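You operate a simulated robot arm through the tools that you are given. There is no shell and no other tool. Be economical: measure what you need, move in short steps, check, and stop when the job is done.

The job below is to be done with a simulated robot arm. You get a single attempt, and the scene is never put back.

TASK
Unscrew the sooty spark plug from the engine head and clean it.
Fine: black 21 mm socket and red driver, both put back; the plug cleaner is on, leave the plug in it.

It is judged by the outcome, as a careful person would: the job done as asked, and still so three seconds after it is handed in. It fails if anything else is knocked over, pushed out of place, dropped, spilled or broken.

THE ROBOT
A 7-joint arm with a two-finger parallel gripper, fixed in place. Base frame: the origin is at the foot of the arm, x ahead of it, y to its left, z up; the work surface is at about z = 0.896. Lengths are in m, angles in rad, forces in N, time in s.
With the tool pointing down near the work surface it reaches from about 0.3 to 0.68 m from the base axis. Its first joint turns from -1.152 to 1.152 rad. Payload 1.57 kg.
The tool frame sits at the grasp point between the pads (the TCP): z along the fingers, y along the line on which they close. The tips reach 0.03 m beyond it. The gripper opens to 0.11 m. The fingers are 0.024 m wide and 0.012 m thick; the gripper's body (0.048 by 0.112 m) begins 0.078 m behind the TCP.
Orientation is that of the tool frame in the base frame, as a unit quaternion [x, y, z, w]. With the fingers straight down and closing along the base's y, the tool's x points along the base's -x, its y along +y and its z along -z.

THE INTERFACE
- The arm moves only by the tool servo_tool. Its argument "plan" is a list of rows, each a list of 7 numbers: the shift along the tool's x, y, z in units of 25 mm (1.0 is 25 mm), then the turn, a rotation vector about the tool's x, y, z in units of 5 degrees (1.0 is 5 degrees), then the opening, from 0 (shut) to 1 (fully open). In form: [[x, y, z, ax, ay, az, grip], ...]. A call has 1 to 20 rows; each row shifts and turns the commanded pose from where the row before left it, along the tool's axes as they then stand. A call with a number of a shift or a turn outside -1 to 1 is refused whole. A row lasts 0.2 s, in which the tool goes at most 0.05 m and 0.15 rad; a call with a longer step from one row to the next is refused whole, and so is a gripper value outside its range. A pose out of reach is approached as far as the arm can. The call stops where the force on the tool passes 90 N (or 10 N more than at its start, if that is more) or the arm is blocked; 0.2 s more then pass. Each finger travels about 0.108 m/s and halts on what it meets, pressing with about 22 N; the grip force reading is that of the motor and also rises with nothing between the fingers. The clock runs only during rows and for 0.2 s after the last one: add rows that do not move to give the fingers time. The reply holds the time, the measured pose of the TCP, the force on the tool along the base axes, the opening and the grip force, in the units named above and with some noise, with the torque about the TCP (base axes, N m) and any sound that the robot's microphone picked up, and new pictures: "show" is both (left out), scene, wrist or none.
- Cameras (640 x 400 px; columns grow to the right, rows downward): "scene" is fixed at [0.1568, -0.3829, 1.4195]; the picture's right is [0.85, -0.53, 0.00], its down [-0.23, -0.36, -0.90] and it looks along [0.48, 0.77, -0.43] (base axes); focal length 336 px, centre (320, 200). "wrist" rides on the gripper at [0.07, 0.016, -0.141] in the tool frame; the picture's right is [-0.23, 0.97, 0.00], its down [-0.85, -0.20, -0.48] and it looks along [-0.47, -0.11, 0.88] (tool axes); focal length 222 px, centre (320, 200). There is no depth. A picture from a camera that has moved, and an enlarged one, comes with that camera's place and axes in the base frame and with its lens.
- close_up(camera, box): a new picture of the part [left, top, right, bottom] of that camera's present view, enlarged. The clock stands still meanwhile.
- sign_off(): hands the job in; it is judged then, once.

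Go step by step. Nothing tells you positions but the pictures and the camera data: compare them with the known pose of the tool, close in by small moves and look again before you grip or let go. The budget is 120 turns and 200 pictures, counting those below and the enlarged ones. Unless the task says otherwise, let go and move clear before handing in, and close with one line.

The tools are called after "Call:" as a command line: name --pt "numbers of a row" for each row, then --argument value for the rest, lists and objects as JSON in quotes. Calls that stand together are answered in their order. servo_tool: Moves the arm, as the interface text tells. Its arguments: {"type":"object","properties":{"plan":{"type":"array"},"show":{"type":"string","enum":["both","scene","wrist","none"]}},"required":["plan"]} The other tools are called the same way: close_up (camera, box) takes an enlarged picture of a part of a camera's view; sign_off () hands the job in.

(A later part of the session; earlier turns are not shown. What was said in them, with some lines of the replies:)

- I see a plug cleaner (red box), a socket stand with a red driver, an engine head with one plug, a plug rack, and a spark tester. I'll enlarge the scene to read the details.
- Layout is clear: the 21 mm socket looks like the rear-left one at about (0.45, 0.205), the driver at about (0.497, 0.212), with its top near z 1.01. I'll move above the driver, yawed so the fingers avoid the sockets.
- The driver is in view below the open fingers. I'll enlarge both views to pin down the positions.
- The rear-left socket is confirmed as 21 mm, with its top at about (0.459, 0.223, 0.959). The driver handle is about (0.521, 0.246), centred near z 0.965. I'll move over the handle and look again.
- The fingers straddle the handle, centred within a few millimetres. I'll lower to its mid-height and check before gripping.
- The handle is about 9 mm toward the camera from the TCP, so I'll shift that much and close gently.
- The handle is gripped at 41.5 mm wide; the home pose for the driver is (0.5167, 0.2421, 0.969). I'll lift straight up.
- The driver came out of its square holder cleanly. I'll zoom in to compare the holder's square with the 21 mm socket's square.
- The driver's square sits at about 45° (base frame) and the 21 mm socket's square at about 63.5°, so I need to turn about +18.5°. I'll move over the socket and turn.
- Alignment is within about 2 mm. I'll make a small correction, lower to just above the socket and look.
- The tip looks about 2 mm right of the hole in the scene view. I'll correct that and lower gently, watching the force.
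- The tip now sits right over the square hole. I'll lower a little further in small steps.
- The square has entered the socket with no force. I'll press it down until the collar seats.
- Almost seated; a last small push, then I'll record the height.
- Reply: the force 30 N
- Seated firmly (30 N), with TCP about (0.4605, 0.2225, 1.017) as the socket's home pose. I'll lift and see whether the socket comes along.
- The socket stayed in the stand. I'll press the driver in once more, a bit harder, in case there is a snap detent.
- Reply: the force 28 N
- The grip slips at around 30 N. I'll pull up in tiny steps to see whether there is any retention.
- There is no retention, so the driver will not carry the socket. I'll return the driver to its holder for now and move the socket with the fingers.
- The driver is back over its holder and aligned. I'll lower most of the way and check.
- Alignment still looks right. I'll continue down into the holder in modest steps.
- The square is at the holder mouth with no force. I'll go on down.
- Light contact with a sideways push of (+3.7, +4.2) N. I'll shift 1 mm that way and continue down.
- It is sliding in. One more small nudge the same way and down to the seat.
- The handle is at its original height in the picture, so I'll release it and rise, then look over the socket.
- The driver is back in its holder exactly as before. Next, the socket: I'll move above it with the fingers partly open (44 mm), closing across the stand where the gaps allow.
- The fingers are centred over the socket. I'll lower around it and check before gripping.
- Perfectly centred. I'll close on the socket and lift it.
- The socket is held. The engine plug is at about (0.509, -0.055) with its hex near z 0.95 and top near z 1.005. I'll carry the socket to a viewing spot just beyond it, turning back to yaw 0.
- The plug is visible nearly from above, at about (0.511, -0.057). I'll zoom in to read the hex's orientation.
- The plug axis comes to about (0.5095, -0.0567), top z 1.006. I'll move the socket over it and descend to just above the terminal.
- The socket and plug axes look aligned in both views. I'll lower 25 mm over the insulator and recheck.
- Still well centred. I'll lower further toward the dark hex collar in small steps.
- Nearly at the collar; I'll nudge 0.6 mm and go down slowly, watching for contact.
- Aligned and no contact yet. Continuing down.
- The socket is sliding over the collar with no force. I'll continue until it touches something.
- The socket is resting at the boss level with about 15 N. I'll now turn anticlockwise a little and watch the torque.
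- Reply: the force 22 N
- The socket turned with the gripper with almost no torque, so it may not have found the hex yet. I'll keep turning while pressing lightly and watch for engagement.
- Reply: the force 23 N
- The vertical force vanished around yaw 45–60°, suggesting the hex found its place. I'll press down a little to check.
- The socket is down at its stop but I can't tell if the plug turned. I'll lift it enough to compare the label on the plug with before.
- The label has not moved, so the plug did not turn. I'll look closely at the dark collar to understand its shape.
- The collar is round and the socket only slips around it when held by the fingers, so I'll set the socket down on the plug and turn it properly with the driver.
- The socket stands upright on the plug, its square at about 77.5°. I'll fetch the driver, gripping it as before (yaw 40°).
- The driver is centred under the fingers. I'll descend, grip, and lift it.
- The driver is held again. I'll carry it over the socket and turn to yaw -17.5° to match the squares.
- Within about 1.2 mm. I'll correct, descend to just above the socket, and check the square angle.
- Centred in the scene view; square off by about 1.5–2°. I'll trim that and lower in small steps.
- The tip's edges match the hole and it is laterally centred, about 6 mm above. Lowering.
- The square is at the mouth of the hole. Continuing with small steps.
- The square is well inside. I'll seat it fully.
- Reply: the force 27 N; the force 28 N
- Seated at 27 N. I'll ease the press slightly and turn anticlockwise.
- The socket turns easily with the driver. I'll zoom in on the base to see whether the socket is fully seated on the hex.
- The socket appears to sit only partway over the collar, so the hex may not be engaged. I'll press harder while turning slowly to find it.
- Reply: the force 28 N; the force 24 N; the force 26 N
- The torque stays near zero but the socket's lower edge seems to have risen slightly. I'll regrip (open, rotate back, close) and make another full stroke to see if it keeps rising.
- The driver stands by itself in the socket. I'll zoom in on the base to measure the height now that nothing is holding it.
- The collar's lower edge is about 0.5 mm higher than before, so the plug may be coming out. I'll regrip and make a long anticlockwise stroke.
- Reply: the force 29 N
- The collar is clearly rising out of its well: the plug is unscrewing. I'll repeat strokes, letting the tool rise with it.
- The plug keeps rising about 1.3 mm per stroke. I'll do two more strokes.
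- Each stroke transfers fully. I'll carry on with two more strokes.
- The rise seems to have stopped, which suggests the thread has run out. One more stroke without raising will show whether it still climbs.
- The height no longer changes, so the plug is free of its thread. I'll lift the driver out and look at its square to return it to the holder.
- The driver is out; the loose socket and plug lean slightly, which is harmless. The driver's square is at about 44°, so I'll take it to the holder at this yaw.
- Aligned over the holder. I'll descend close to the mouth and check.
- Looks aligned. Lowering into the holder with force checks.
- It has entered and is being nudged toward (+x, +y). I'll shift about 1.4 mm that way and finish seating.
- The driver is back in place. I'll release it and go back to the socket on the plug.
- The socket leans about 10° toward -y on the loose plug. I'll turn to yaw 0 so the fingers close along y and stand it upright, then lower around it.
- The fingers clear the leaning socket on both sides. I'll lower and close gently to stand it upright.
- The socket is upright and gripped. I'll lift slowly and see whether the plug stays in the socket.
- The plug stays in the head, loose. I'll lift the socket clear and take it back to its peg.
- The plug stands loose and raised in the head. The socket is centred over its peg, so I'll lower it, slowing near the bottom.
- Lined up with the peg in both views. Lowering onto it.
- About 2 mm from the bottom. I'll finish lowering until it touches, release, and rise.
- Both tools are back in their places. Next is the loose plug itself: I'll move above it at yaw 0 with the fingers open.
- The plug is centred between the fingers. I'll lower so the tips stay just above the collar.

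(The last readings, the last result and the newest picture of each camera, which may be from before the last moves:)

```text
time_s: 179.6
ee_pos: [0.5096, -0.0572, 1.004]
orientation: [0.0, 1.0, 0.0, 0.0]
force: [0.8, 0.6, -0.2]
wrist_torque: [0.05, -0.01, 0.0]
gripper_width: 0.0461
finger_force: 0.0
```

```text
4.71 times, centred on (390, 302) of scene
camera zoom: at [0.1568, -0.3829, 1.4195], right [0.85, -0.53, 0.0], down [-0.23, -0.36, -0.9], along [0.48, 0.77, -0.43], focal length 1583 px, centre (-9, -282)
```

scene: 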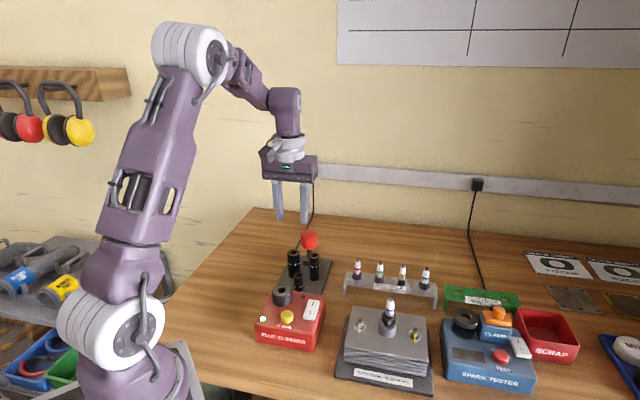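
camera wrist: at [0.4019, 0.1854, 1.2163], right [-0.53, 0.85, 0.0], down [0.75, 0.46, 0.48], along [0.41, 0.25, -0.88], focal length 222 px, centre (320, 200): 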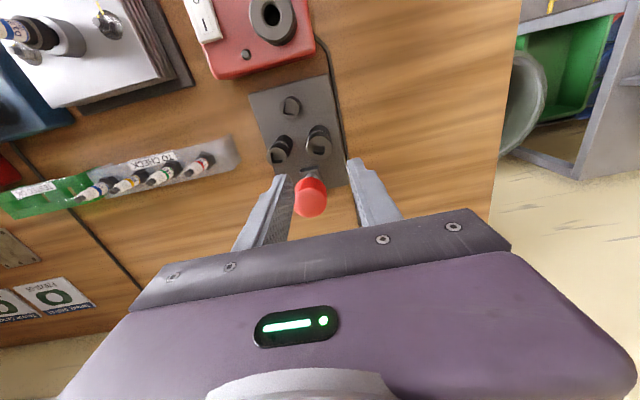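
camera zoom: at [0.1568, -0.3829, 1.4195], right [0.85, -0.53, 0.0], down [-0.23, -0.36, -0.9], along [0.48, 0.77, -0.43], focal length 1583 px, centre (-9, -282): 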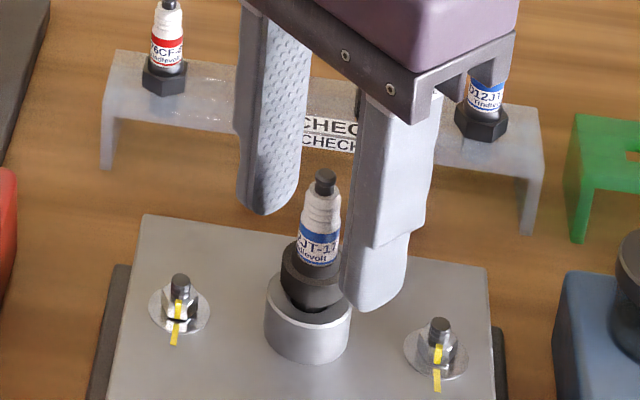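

Positioned well. I'll close gently on the insulator, then lift a little and look.

Call:
servo_tool --pt "0 0 0 0 0 0 0.3" --pt "0 0 0 0 0 0 0.22" --pt "0 0 0 0 0 0 0.17" --pt "0 0 0 0 0 0 0" --pt "0 0 0 0 0 0 0" --pt "0 0 0 0 0 0 0" --pt "0 0 -0.2 0 0 0 0" --pt "0 0 -0.4 0 0 0 0" --pt "0 0 -0.6 0 0 0 0" --pt "0 0 -0.8 0 0 0 0" --pt "0 0 -0.8 0 0 0 0" --pt "0 0 -0.8 0 0 0 0" --pt "0 0 0 0 0 0 0" --show "none"

Call:
close_up --camera "scene" --box '[350, 220, 430, 345]'

Call:
close_up --camera "wrist" --box '[260, 80, 380, 230]'

```text
time_s: 182.4
ee_pos: [0.5083, -0.0573, 1.0955]
orientation: [0.0, 1.0, 0.0, -0.001]
force: [-0.3, -0.3, -0.6]
wrist_torque: [0.02, 0.01, 0.0]
gripper_width: 0.0135
finger_force: 22.1
```

```text
3.20 times, centred on (390, 282) of scene
camera zoom: at [0.1568, -0.3829, 1.4195], right [0.85, -0.53, 0.0], down [-0.23, -0.36, -0.9], along [0.48, 0.77, -0.43], focal length 1076 px, centre (96, -64)
```

zoom: 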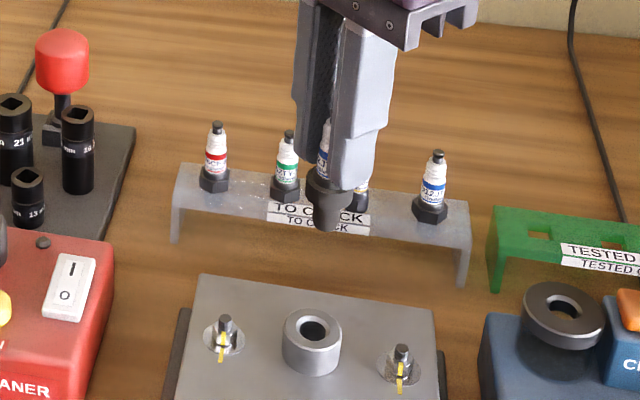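

```text
2.67 times, centred on (320, 155) of wrist
camera zoom: at [0.4384, -0.0417, 1.2366], right [0.23, 0.97, 0.0], down [0.85, -0.2, 0.48], along [0.47, -0.11, -0.88], focal length 592 px, centre (320, 320)
```

zoom: 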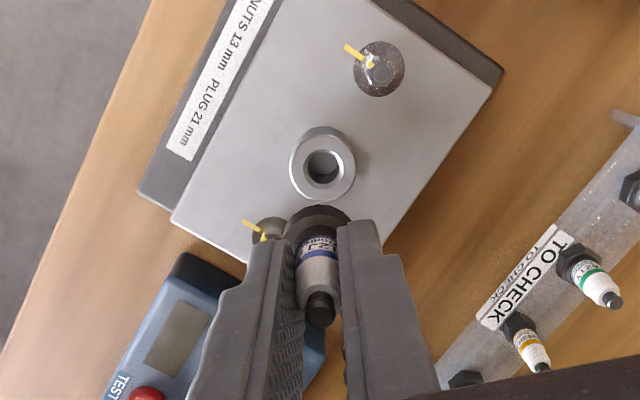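

The plug is out of the head and held. I'll zoom in to check it hangs straight.

Call:
close_up --camera "scene" --box '[375, 248, 405, 295]'

```text
8.51 times, centred on (390, 272) of scene
camera zoom: at [0.1568, -0.3829, 1.4195], right [0.85, -0.53, 0.0], down [-0.23, -0.36, -0.9], along [0.48, 0.77, -0.43], focal length 2862 px, centre (-276, -408)
```

zoom: 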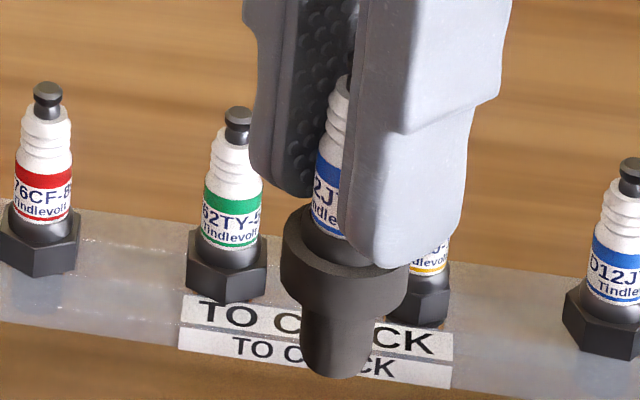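

It hangs straight: collar about 52 mm and shank tip about 74 mm below the TCP. I'll carry it toward the cleaner, stopping just beyond the hole to view it.

Call:
servo_tool --pt "0.4415 0.886 0 0 0 0 0" --pt "0.4415 0.886 0 0 0 0 0" --pt "0.4415 0.886 0 0 0 0 0" --pt "0.4415 0.886 0 0 0 0 0" --pt "0.4415 0.886 0 0 0 0 0" --pt "0.4415 0.886 0 0 0 0 0" --pt "0.4415 0.886 0 0 0 0 0" --pt "0.4415 0.886 0 0 0 0 0" --pt "0 0 0 0 0 0 0" --show "none"

Call:
close_up --camera "wrist" --box '[240, 40, 400, 240]'

Call:
close_up --camera "scene" --box '[250, 240, 340, 350]'

```text
time_s: 184.4
ee_pos: [0.4206, 0.1207, 1.0943]
orientation: [-0.001, 1.0, 0.0, 0.0]
force: [1.1, 0.0, -0.9]
wrist_torque: [0.0, -0.02, 0.01]
gripper_width: 0.0136
finger_force: 22.0
```

```text
2.00 times, centred on (320, 140) of wrist
camera zoom: at [0.3515, 0.1371, 1.2357], right [0.23, 0.97, 0.0], down [0.85, -0.2, 0.48], along [0.47, -0.11, -0.88], focal length 444 px, centre (320, 320)
```

zoom: 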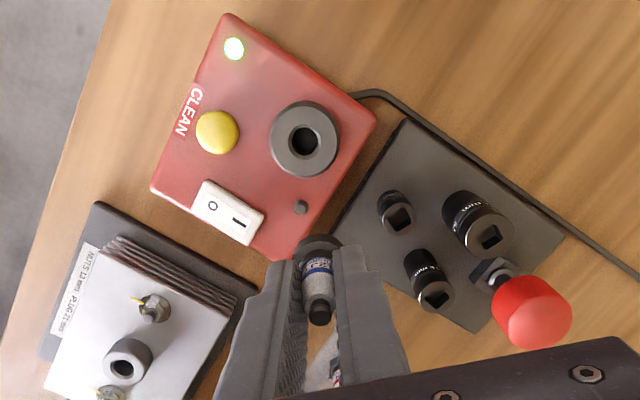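

```text
3.64 times, centred on (295, 295) of scene
camera zoom: at [0.1568, -0.3829, 1.4195], right [0.85, -0.53, 0.0], down [-0.23, -0.36, -0.9], along [0.48, 0.77, -0.43], focal length 1223 px, centre (411, -146)
```

zoom: 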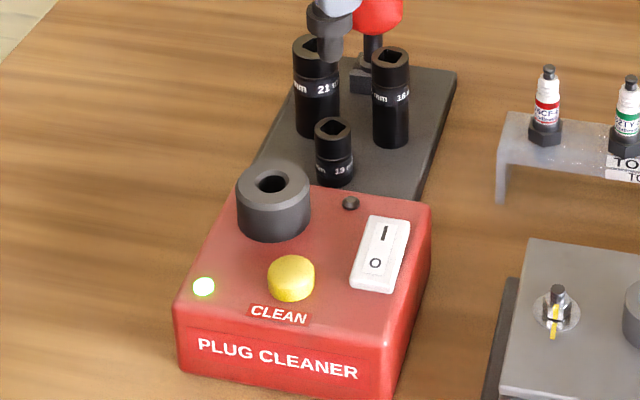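

The cleaner hole is at about (0.380, 0.1205) with its rim near z 0.955, and there is roughly 2.5 mm of clearance. I'll move over it and check.

Call:
servo_tool --pt "0.81 0 0 0 0 0 0" --pt "0.81 0 0 0 0 0 0" --pt "0 0 0.4 0 0 0 0" --pt "0 0 0.4 0 0 0 0" --pt "0 0 0 0 0 0 0" --show "none"

Call:
close_up --camera "scene" --box '[255, 230, 325, 330]'

Call:
close_up --camera "wrist" --box '[260, 80, 380, 230]'

```text
time_s: 185.6
ee_pos: [0.3796, 0.1202, 1.0762]
orientation: [-0.001, 1.0, -0.001, 0.0]
force: [-0.7, -0.3, 0.0]
wrist_torque: [-0.01, -0.04, -0.06]
gripper_width: 0.0135
finger_force: 21.8
```

```text
4.00 times, centred on (290, 280) of scene
camera zoom: at [0.1568, -0.3829, 1.4195], right [0.85, -0.53, 0.0], down [-0.23, -0.36, -0.9], along [0.48, 0.77, -0.43], focal length 1345 px, centre (440, -120)
```

zoom: 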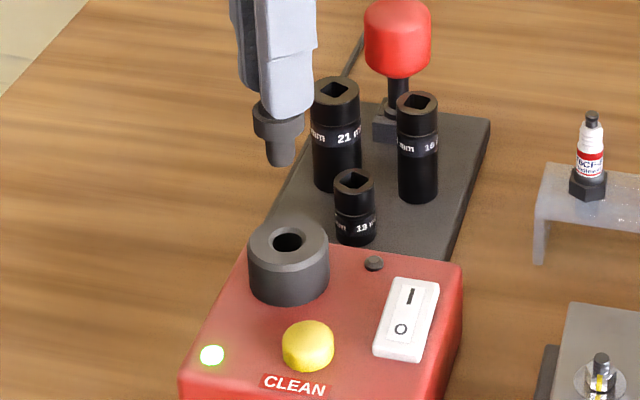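

```text
2.67 times, centred on (320, 155) of wrist
camera zoom: at [0.3106, 0.136, 1.2168], right [0.23, 0.97, 0.0], down [0.85, -0.2, 0.48], along [0.47, -0.11, -0.88], focal length 592 px, centre (320, 320)
```

zoom: 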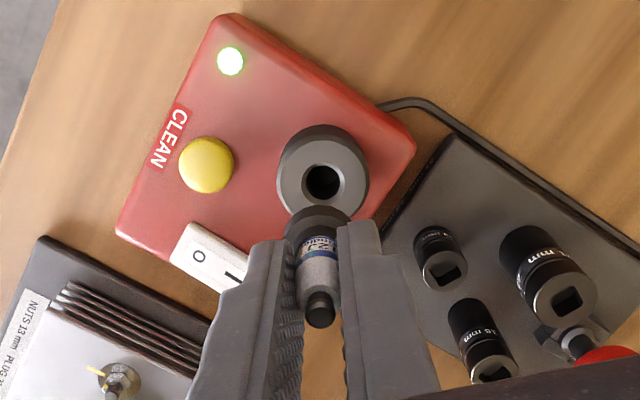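

Nearly over the hole; I'll shift 1.5 mm forward and lower to just above the rim.

Call:
servo_tool --pt "-0.06 0.016 0.5 0 0 0 0" --pt "0 0 0.5 0 0 0 0" --pt "0 0 0.5 0 0 0 0" --pt "0 0 0.1 0 0 0 0" --pt "0 0 0 0 0 0 0" --show "none"

Call:
close_up --camera "scene" --box '[260, 250, 315, 315]'

Call:
close_up --camera "wrist" --box '[270, 90, 370, 220]'

```text
time_s: 186.8
ee_pos: [0.382, 0.1196, 1.0358]
orientation: [0.0, 1.0, 0.0, 0.0]
force: [0.6, 0.4, -0.5]
wrist_torque: [0.0, -0.01, -0.02]
gripper_width: 0.0137
finger_force: 22.0
```

```text
6.15 times, centred on (288, 282) of scene
camera zoom: at [0.1568, -0.3829, 1.4195], right [0.85, -0.53, 0.0], down [-0.23, -0.36, -0.9], along [0.48, 0.77, -0.43], focal length 2070 px, centre (520, -308)
```

zoom: 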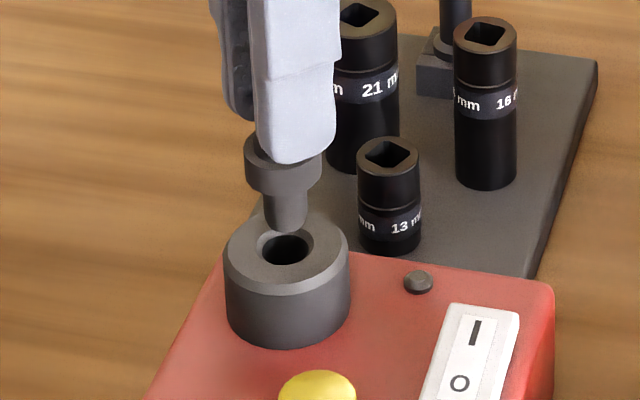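

```text
3.08 times, centred on (320, 155) of wrist
camera zoom: at [0.3122, 0.1359, 1.1767], right [0.23, 0.97, 0.0], down [0.85, -0.2, 0.48], along [0.47, -0.11, -0.88], focal length 684 px, centre (320, 338)
```

zoom: 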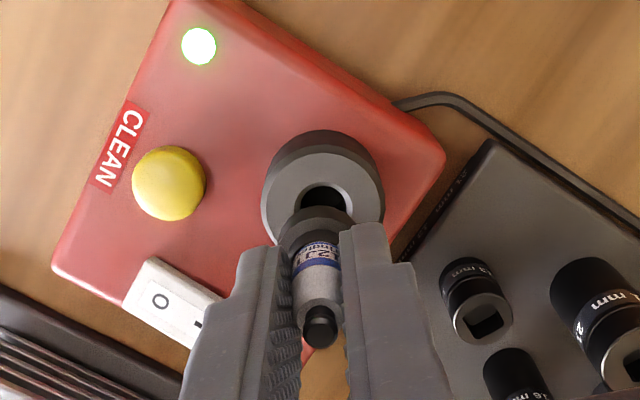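

Lined up within about 1 mm. I'll nudge and lower into the hole with force checks.

Call:
servo_tool --pt "-0.03 0.04 0.2 0 0 0 0" --pt "0 0 0.2 0 0 0 0" --pt "0 0 0 0 0 0 0" --show "none"

Call:
servo_tool --pt "0 0 0.2 0 0 0 0" --pt "0 0 0.15 0 0 0 0" --pt "0 0 0 0 0 0 0" --show "none"

Call:
close_up --camera "scene" --box '[260, 250, 315, 315]'

```text
time_s: 187.6
ee_pos: [0.3815, 0.1209, 1.026]
orientation: [0.0, 1.0, 0.0, 0.0]
force: [-0.7, 0.5, -1.3]
wrist_torque: [0.01, -0.01, -0.04]
gripper_width: 0.0137
finger_force: 21.8
```

```text
time_s: 188.4
ee_pos: [0.3823, 0.1209, 1.0159]
orientation: [0.0, 1.0, -0.001, -0.001]
force: [-9.8, -2.0, 1.2]
wrist_torque: [-0.17, 0.59, -0.02]
gripper_width: 0.0138
finger_force: 22.1
```

```text
6.15 times, centred on (288, 282) of scene
camera zoom: at [0.1565, -0.383, 1.4195], right [0.85, -0.53, 0.0], down [-0.23, -0.36, -0.9], along [0.48, 0.77, -0.43], focal length 2070 px, centre (520, -308)
```

zoom: 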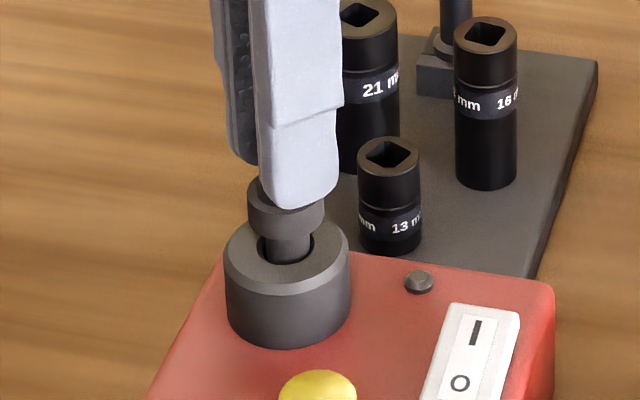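

The shank has entered; the side force says I'm about 1.5 mm too far in +x. I'll back that off and continue down.

Call:
servo_tool --pt "0.06 -0.012 0 0 0 0 0" --pt "0 0 0.12 0 0 0 0" --pt "0 0 0 0 0 0 0" --show "none"

Call:
servo_tool --pt "0 0 0.12 0 0 0 0" --pt "0 0 0.1 0 0 0 0" --pt "0 0 0 0 0 0 0" --show "none"

Call:
close_up --camera "scene" --box '[260, 250, 315, 315]'

```text
time_s: 189.2
ee_pos: [0.3812, 0.1211, 1.0133]
orientation: [-0.001, 1.0, 0.001, 0.001]
force: [-1.1, -0.7, 0.0]
wrist_torque: [-0.03, 0.06, -0.01]
gripper_width: 0.0137
finger_force: 21.8
```

```text
time_s: 190.0
ee_pos: [0.3812, 0.1222, 1.0075]
orientation: [0.0, 1.0, 0.0, 0.001]
force: [-1.1, 0.7, -0.4]
wrist_torque: [-0.02, 0.0, 0.02]
gripper_width: 0.014
finger_force: 21.7
```

```text
6.15 times, centred on (288, 282) of scene
camera zoom: at [0.1568, -0.3829, 1.4195], right [0.85, -0.53, 0.0], down [-0.23, -0.36, -0.9], along [0.48, 0.77, -0.43], focal length 2070 px, centre (520, -308)
```

zoom: 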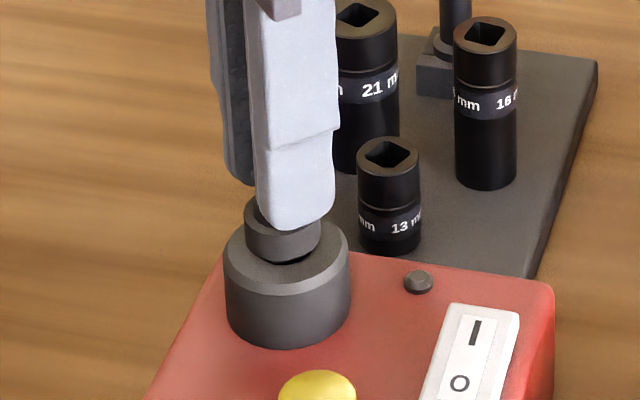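

Nearly seated with no side force. A last few millimetres down until it rests.

Call:
servo_tool --pt "0 0 0.06 0 0 0 0" --pt "0 0 0.06 0 0 0 0" --pt "0 0 0 0 0 0 0" --show "none"

Call:
servo_tool --pt "0 0 0.04 0 0 0 0" --pt "0 0 0.04 0 0 0 0" --pt "0 0 0 0 0 0 0" --show "none"

Call:
close_up --camera "scene" --box '[260, 250, 315, 315]'

```text
time_s: 190.8
ee_pos: [0.3802, 0.1201, 1.0058]
orientation: [0.0, 1.0, 0.0, 0.0]
force: [-0.5, -0.3, -0.1]
wrist_torque: [-0.02, 0.0, 0.0]
gripper_width: 0.0136
finger_force: 21.7
```

```text
time_s: 191.6
ee_pos: [0.3809, 0.1222, 1.0034]
orientation: [0.001, 1.0, 0.0, 0.001]
force: [-0.8, -2.2, 15.1]
wrist_torque: [-0.11, -0.01, -0.02]
gripper_width: 0.0135
finger_force: 22.6
```

```text
6.15 times, centred on (288, 282) of scene
camera zoom: at [0.1566, -0.383, 1.4195], right [0.85, -0.53, 0.0], down [-0.23, -0.36, -0.9], along [0.48, 0.77, -0.43], focal length 2070 px, centre (520, -308)
```

zoom: 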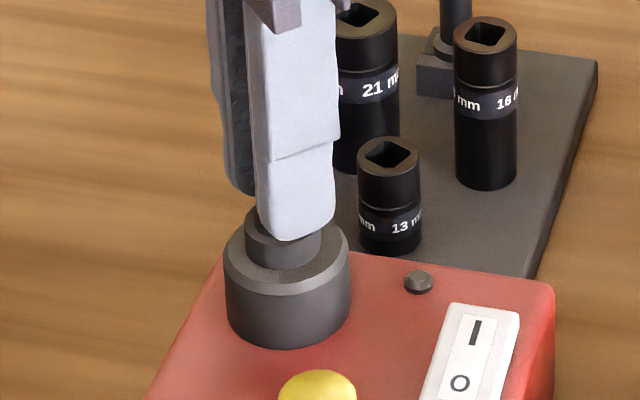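

The plug is seated with its collar on the cleaner. I'll release it, rise clear and check that it stays.

Call:
servo_tool --pt "0 0 -0.03 0 0 0 0" --pt "0 0 0 0 0 0 0.2" --pt "0 0 0 0 0 0 0.35" --pt "0 0 0 0 0 0 0.35" --pt "0 0 -0.6 0 0 0 0.35" --pt "0 0 -0.8 0 0 0 0.35" --pt "0 0 -0.9 0 0 0 0.35" --pt "0 0 -0.9 0 0 0 0.35" --pt "0 0 0 0 0 0 0.1" --pt "0.3 -0.7 0 0 0 0 0" --pt "0.31 -0.7 0 0 0 0 0" --pt "0 -0.69 0 0 0 0 0" --pt "0 0 0 0 0 0 0" --show "none"

Call:
close_up --camera "scene" --box '[240, 230, 340, 350]'

Call:
close_up --camera "wrist" --box '[240, 60, 400, 230]'

```text
time_s: 194.4
ee_pos: [0.3663, 0.0685, 1.0824]
orientation: [-0.001, 1.0, 0.0, 0.0]
force: [0.6, 0.1, -0.5]
wrist_torque: [0.03, -0.03, -0.02]
gripper_width: 0.0001
finger_force: 21.2
```

```text
3.33 times, centred on (290, 290) of scene
camera zoom: at [0.1568, -0.3829, 1.4195], right [0.85, -0.53, 0.0], down [-0.23, -0.36, -0.9], along [0.48, 0.77, -0.43], focal length 1121 px, centre (420, -100)
```

zoom: 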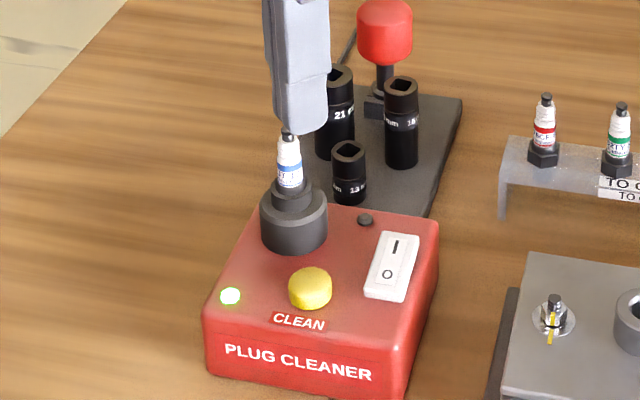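

```text
2.35 times, centred on (320, 145) of wrist
camera zoom: at [0.2968, 0.0856, 1.2247], right [0.23, 0.97, 0.0], down [0.85, -0.2, 0.48], along [0.47, -0.11, -0.88], focal length 523 px, centre (320, 329)
```

zoom: 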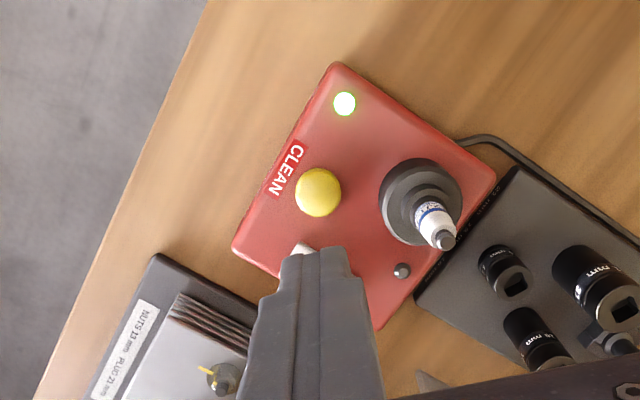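

The plug stands upright in the cleaner. The closed fingertips are over the yellow CLEAN button; I'll lower to just above it and then press gently.

Call:
servo_tool --pt "0.03 0 0.9 0 0 0 0" --pt "0 0 0.9 0 0 0 0" --pt "0 0 0.9 0 0 0 0" --pt "0 0 0.9 0 0 0 0" --pt "0 0 0.3 0 0 0 0" --pt "0 0 0 0 0 0 0" --show "none"

Call:
close_up --camera "scene" --box '[255, 240, 335, 340]'

```text
time_s: 195.8
ee_pos: [0.3644, 0.0679, 0.9862]
orientation: [0.001, 1.0, 0.0, 0.001]
force: [-0.5, 1.1, 0.8]
wrist_torque: [-0.01, 0.03, 0.0]
gripper_width: 0.0001
finger_force: 21.2
```

```text
4.00 times, centred on (295, 290) of scene
camera zoom: at [0.1568, -0.3829, 1.4195], right [0.85, -0.53, 0.0], down [-0.23, -0.36, -0.9], along [0.48, 0.77, -0.43], focal length 1345 px, centre (420, -160)
```

zoom: 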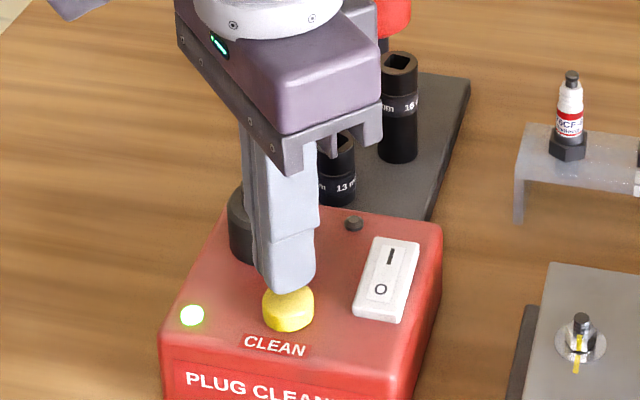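

About a centimetre above the button. Pressing down in small steps.

Call:
servo_tool --pt "0 0 0.12 0 0 0 0" --pt "0 0 0.12 0 0 0 0" --pt "0 0 0 0 0 0 0" --show "none"

Call:
servo_tool --pt "0 0 0.08 0 0 0 0" --pt "0 0 0.08 0 0 0 0" --pt "0 0 0 0 0 0 0" --show "none"

```text
time_s: 196.6
ee_pos: [0.365, 0.0672, 0.9803]
orientation: [0.0, 1.0, 0.0, -0.001]
force: [-0.2, -0.5, -0.1]
wrist_torque: [0.05, 0.02, -0.02]
gripper_width: 0.0001
finger_force: 21.1
```

```text
time_s: 197.4
ee_pos: [0.3654, 0.0685, 0.9764]
orientation: [0.0, 1.0, 0.0, 0.0]
force: [-0.2, 0.6, -0.5]
wrist_torque: [-0.04, 0.02, -0.03]
gripper_width: 0.0
finger_force: 21.6
```

No contact yet; continuing in small steps.

Call:
servo_tool --pt "0 0 0.08 0 0 0 0" --pt "0 0 0 0 0 0 0" --show "none"

Call:
servo_tool --pt "0 0 0.08 0 0 0 0" --pt "0 0 0 0 0 0 0" --show "none"

Call:
servo_tool --pt "0 0 0.08 0 0 0 0" --pt "0 0 0 0 0 0 0" --show "none"

```text
time_s: 198.0
ee_pos: [0.3648, 0.0689, 0.9745]
orientation: [0.0, 1.0, 0.0, 0.0]
force: [-0.6, -0.1, 0.2]
wrist_torque: [-0.02, -0.02, 0.0]
gripper_width: 0.0
finger_force: 21.1
```

```text
time_s: 198.6
ee_pos: [0.3645, 0.0684, 0.9732]
orientation: [0.0, 1.0, 0.0, 0.0]
force: [-0.6, 1.6, 1.2]
wrist_torque: [0.01, 0.0, 0.01]
gripper_width: 0.0001
finger_force: 21.2
```

```text
time_s: 199.2
ee_pos: [0.3647, 0.0693, 0.9705]
orientation: [0.001, 1.0, 0.0, 0.0]
force: [1.1, 0.5, 1.5]
wrist_torque: [0.0, -0.04, 0.0]
gripper_width: 0.0
finger_force: 21.8
heard: click
```

A click: the CLEAN button was pressed. I'll release it, rise clear and see what the cleaner does.

Call:
servo_tool --pt "0 0 0 0 0 0 0" --pt "0 0 0 0 0 0 0" --pt "0 0 -0.4 0 0 0 0" --pt "0 0 -0.8 0 0 0 0" --pt "0 0 -0.9 0 0 0 0" --pt "0 0 -0.9 0 0 0 0" --pt "0 0 -0.9 0 0 0 0" --pt "0 0 -0.9 0 0 0 0" --pt "-0.5 -0.8 0 0 0 0 0" --pt "-0.5 -0.8 0 0 0 0 0" --pt "-0.5 -0.8 0 0 0 0 0" --pt "-0.5 -0.8 0 0 0 0 0" --pt "0 0 0 0 0 0 0" --pt "0 0 0 0 0 0 0" --pt "0 0 0 0 0 0 0" --show "scene"

Call:
close_up --camera "scene" --box '[245, 240, 335, 350]'

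```text
time_s: 202.4
ee_pos: [0.4132, -0.0115, 1.0907]
orientation: [0.0, 1.0, 0.0, 0.0]
force: [-0.4, -0.3, 0.6]
wrist_torque: [0.02, 0.02, 0.01]
gripper_width: 0.0
finger_force: 21.1
```

scene: 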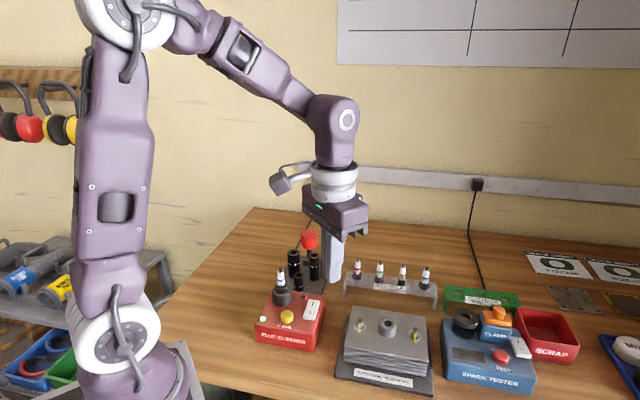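

```text
3.64 times, centred on (290, 295) of scene
camera zoom: at [0.1568, -0.3829, 1.4195], right [0.85, -0.53, 0.0], down [-0.23, -0.36, -0.9], along [0.48, 0.77, -0.43], focal length 1223 px, centre (429, -146)
```

zoom: 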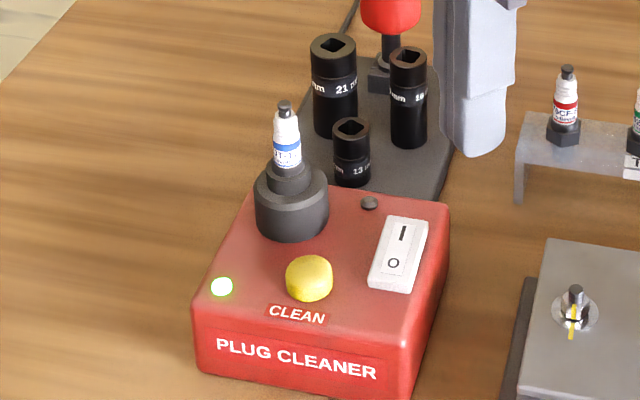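

The plug is seated, but there was no cleaning sound, only the click. I'll press again, a bit deeper, and hold it for a few seconds while watching the small lamp.

Call:
servo_tool --pt "0.5 0.8 0 0 0 0 0" --pt "0.5 0.8 0 0 0 0 0" --pt "0.5 0.8 0 0 0 0 0" --pt "0.5 0.8 0 0 0 0 0" --pt "0 0 0.9 0 0 0 0" --pt "0 0 0.9 0 0 0 0" --pt "0 0 0.9 0 0 0 0" --pt "0 0 0.9 0 0 0 0" --pt "0 0 0.7 0 0 0 0" --pt "0 0 0.3 0 0 0 0" --pt "0 0 0.1 0 0 0 0" --pt "0 0 0.1 0 0 0 0" --pt "0 0 0.08 0 0 0 0" --pt "0 0 0 0 0 0 0" --show "none"

Call:
servo_tool --pt "0 0 0.05 0 0 0 0" --pt "0 0 0 0 0 0 0" --pt "0 0 0 0 0 0 0" --pt "0 0 0 0 0 0 0" --pt "0 0 0 0 0 0 0" --pt "0 0 0 0 0 0 0" --pt "0 0 0 0 0 0 0" --pt "0 0 0 0 0 0 0" --pt "0 0 0 0 0 0 0" --pt "0 0 0 0 0 0 0" --show "none"

Call:
close_up --camera "scene" --box '[245, 240, 335, 350]'

```text
time_s: 205.4
ee_pos: [0.3646, 0.0688, 0.9689]
orientation: [0.001, 1.0, 0.0, 0.0]
force: [1.9, -1.1, 8.3]
wrist_torque: [-0.03, -0.02, -0.07]
gripper_width: 0.0
finger_force: 21.4
heard: click
```

```text
time_s: 207.6
ee_pos: [0.3658, 0.069, 0.9678]
orientation: [0.0, 1.0, 0.0, 0.001]
force: [4.5, 1.5, 13.7]
wrist_torque: [0.06, -0.19, 0.0]
gripper_width: 0.0001
finger_force: 21.2
```

```text
3.64 times, centred on (290, 295) of scene
camera zoom: at [0.1568, -0.3829, 1.4195], right [0.85, -0.53, 0.0], down [-0.23, -0.36, -0.9], along [0.48, 0.77, -0.43], focal length 1223 px, centre (429, -146)
```

zoom: 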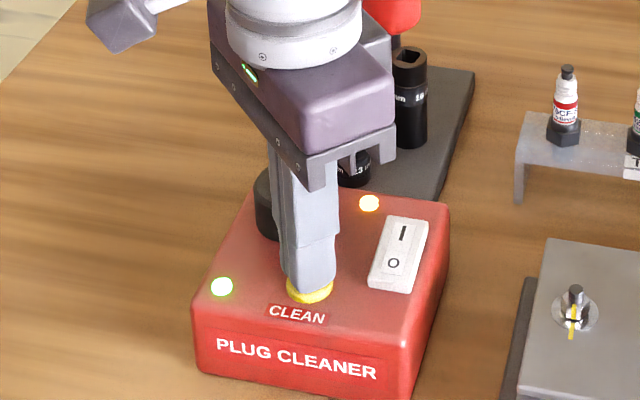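

The amber lamp lights while I hold the button, so it is cleaning. I'll keep holding.

Call:
servo_tool --pt "0 0 0 0 0 0 0" --pt "0 0 0 0 0 0 0" --pt "0 0 0 0 0 0 0" --pt "0 0 0 0 0 0 0" --pt "0 0 0 0 0 0 0" --pt "0 0 0 0 0 0 0" --pt "0 0 0 0 0 0 0" --pt "0 0 0 0 0 0 0" --pt "0 0 0 0 0 0 0" --pt "0 0 0 0 0 0 0" --pt "0 0 0 0 0 0 0" --pt "0 0 0 0 0 0 0" --pt "0 0 0 0 0 0 0" --pt "0 0 0 0 0 0 0" --pt "0 0 0 0 0 0 0" --pt "0 0 0 0 0 0 0" --pt "0 0 0 0 0 0 0" --pt "0 0 0 0 0 0 0" --pt "0 0 0 0 0 0 0" --pt "0 0 0 0 0 0 0" --show "none"

Call:
close_up --camera "scene" --box '[245, 240, 335, 350]'

```text
time_s: 211.8
ee_pos: [0.366, 0.07, 0.9661]
orientation: [0.0, 1.0, 0.0, 0.0]
force: [1.8, 1.1, 13.5]
wrist_torque: [0.01, -0.04, -0.03]
gripper_width: 0.0002
finger_force: 21.3
```

```text
3.64 times, centred on (290, 295) of scene
camera zoom: at [0.1567, -0.3829, 1.4195], right [0.85, -0.53, 0.0], down [-0.23, -0.36, -0.9], along [0.48, 0.77, -0.43], focal length 1223 px, centre (429, -146)
```

zoom: 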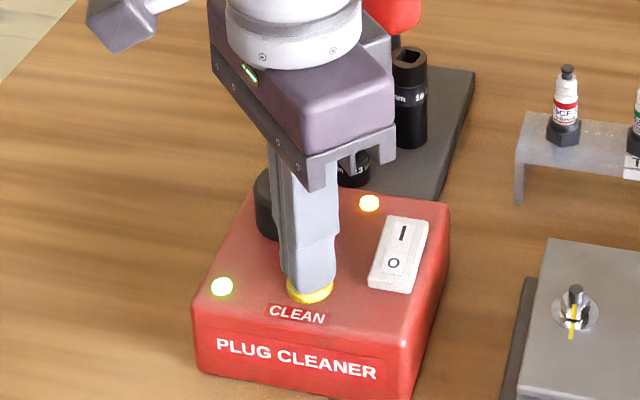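

It has been held over six seconds with the lamp steady. I'll release, rise clear, and look at the lamp.

Call:
servo_tool --pt "0 0 -0.4 0 0 0 0" --pt "0 0 -0.8 0 0 0 0" --pt "0 0 0 0 0 0 0" --show "none"

Call:
close_up --camera "scene" --box '[245, 240, 335, 350]'

```text
time_s: 212.6
ee_pos: [0.3658, 0.0691, 0.9978]
orientation: [0.0, 1.0, 0.0, 0.0]
force: [0.4, 0.5, 0.0]
wrist_torque: [0.02, 0.0, 0.03]
gripper_width: 0.0001
finger_force: 21.0
```

```text
3.64 times, centred on (290, 295) of scene
camera zoom: at [0.1568, -0.3829, 1.4195], right [0.85, -0.53, 0.0], down [-0.23, -0.36, -0.9], along [0.48, 0.77, -0.43], focal length 1223 px, centre (429, -146)
```

zoom: 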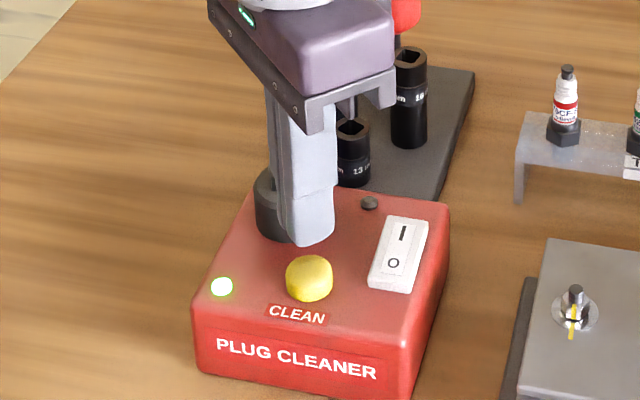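

The lamp is on only while the button is held, so cleaning ran for about six seconds. For certainty I'll hold it once more for a good while.

Call:
servo_tool --pt "0 0 0.8 0 0 0 0" --pt "0 0 0.35 0 0 0 0" --pt "0 0 0.05 0 0 0 0" --pt "0 0 0 0 0 0 0" --pt "0 0 0 0 0 0 0" --pt "0 0 0 0 0 0 0" --pt "0 0 0 0 0 0 0" --pt "0 0 0 0 0 0 0" --pt "0 0 0 0 0 0 0" --pt "0 0 0 0 0 0 0" --pt "0 0 0 0 0 0 0" --pt "0 0 0 0 0 0 0" --pt "0 0 0 0 0 0 0" --pt "0 0 0 0 0 0 0" --pt "0 0 0 0 0 0 0" --pt "0 0 0 0 0 0 0" --pt "0 0 0 0 0 0 0" --pt "0 0 0 0 0 0 0" --pt "0 0 0 0 0 0 0" --pt "0 0 0 0 0 0 0" --show "none"

Call:
servo_tool --pt "0 0 0 0 0 0 0" --pt "0 0 0 0 0 0 0" --pt "0 0 0 0 0 0 0" --pt "0 0 0 0 0 0 0" --pt "0 0 0 0 0 0 0" --pt "0 0 0 0 0 0 0" --pt "0 0 0 0 0 0 0" --pt "0 0 0 0 0 0 0" --pt "0 0 0 0 0 0 0" --pt "0 0 0 0 0 0 0" --pt "0 0 0 0 0 0 0" --pt "0 0 0 0 0 0 0" --pt "0 0 0 0 0 0 0" --pt "0 0 0 0 0 0 0" --pt "0 0 0 0 0 0 0" --pt "0 0 0 0 0 0 0" --pt "0 0 0 0 0 0 0" --pt "0 0 0 0 0 0 0" --pt "0 0 0 0 0 0 0" --pt "0 0 0 0 0 0 0" --show "none"

Call:
close_up --camera "scene" --box '[245, 240, 335, 350]'

```text
time_s: 216.8
ee_pos: [0.3652, 0.0696, 0.9676]
orientation: [0.0, 1.0, 0.0, 0.001]
force: [1.6, 0.0, 9.0]
wrist_torque: [-0.01, -0.1, 0.02]
gripper_width: 0.0
finger_force: 20.8
heard: click
```

```text
time_s: 221.0
ee_pos: [0.3661, 0.0703, 0.9684]
orientation: [0.0, 1.0, 0.0, 0.0]
force: [-0.8, 0.1, 9.0]
wrist_torque: [0.01, 0.0, -0.01]
gripper_width: 0.0001
finger_force: 21.1
```

```text
3.64 times, centred on (290, 295) of scene
camera zoom: at [0.1567, -0.3829, 1.4195], right [0.85, -0.53, 0.0], down [-0.23, -0.36, -0.9], along [0.48, 0.77, -0.43], focal length 1223 px, centre (429, -146)
```

zoom: 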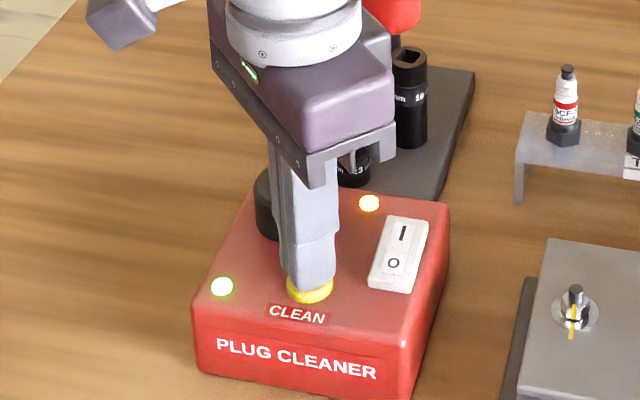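

Another eight seconds of cleaning. I'll rise clear, move away and do a final check of the whole scene.

Call:
servo_tool --pt "0 0 -0.4 0 0 0 0" --pt "0 0 -0.9 0 0 0 0" --pt "0 0 -0.9 0 0 0 0" --pt "0 0 -0.9 0 0 0 0" --pt "0 0 -0.9 0 0 0 0" --pt "0 0 -0.9 0 0 0 0" --pt "0 0 -0.9 0 0 0 0.3" --pt "0 0 -0.9 0 0 0 0.5" --pt "0 0 -0.9 0 0 0 0.5" --pt "0 0 0 0 0 0 0.5" --pt "0 0 0 0 0 0 0.5" --show "scene"

Call:
close_up --camera "scene" --box '[240, 220, 440, 390]'

```text
time_s: 223.4
ee_pos: [0.3641, 0.0683, 1.157]
orientation: [0.0, 1.0, 0.0, 0.0]
force: [0.6, 0.0, 0.1]
wrist_torque: [0.01, -0.01, 0.01]
gripper_width: 0.0548
finger_force: 0.1
```

scene: 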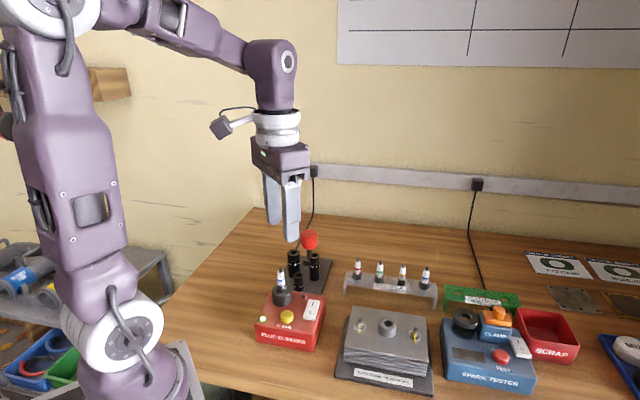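

```text
2.35 times, centred on (340, 305) of scene
camera zoom: at [0.1568, -0.3829, 1.4195], right [0.85, -0.53, 0.0], down [-0.23, -0.36, -0.9], along [0.48, 0.77, -0.43], focal length 791 px, centre (273, -47)
```

zoom: 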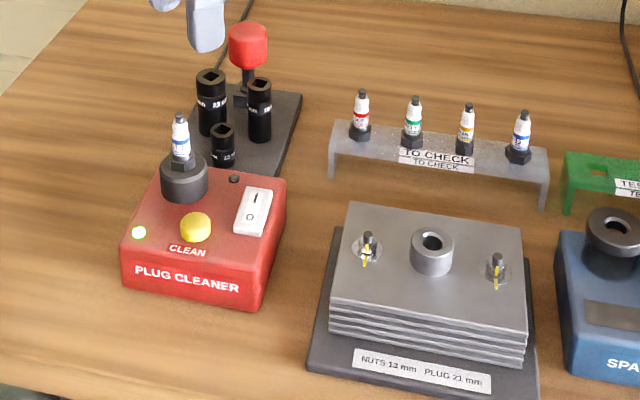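

The plug is seated in the cleaner, the 21 mm socket and red driver are back in their places, and nothing else has moved. The arm is clear, so I'm handing in.

Call:
sign_off

```text
The job is handed in.
```

The spark plug is unscrewed and sitting in the plug cleaner, which I left switched on. I held CLEAN for about 14 seconds in all. I did not lift the plug to check that the soot is gone. The 21 mm socket and red driver are back in their places.
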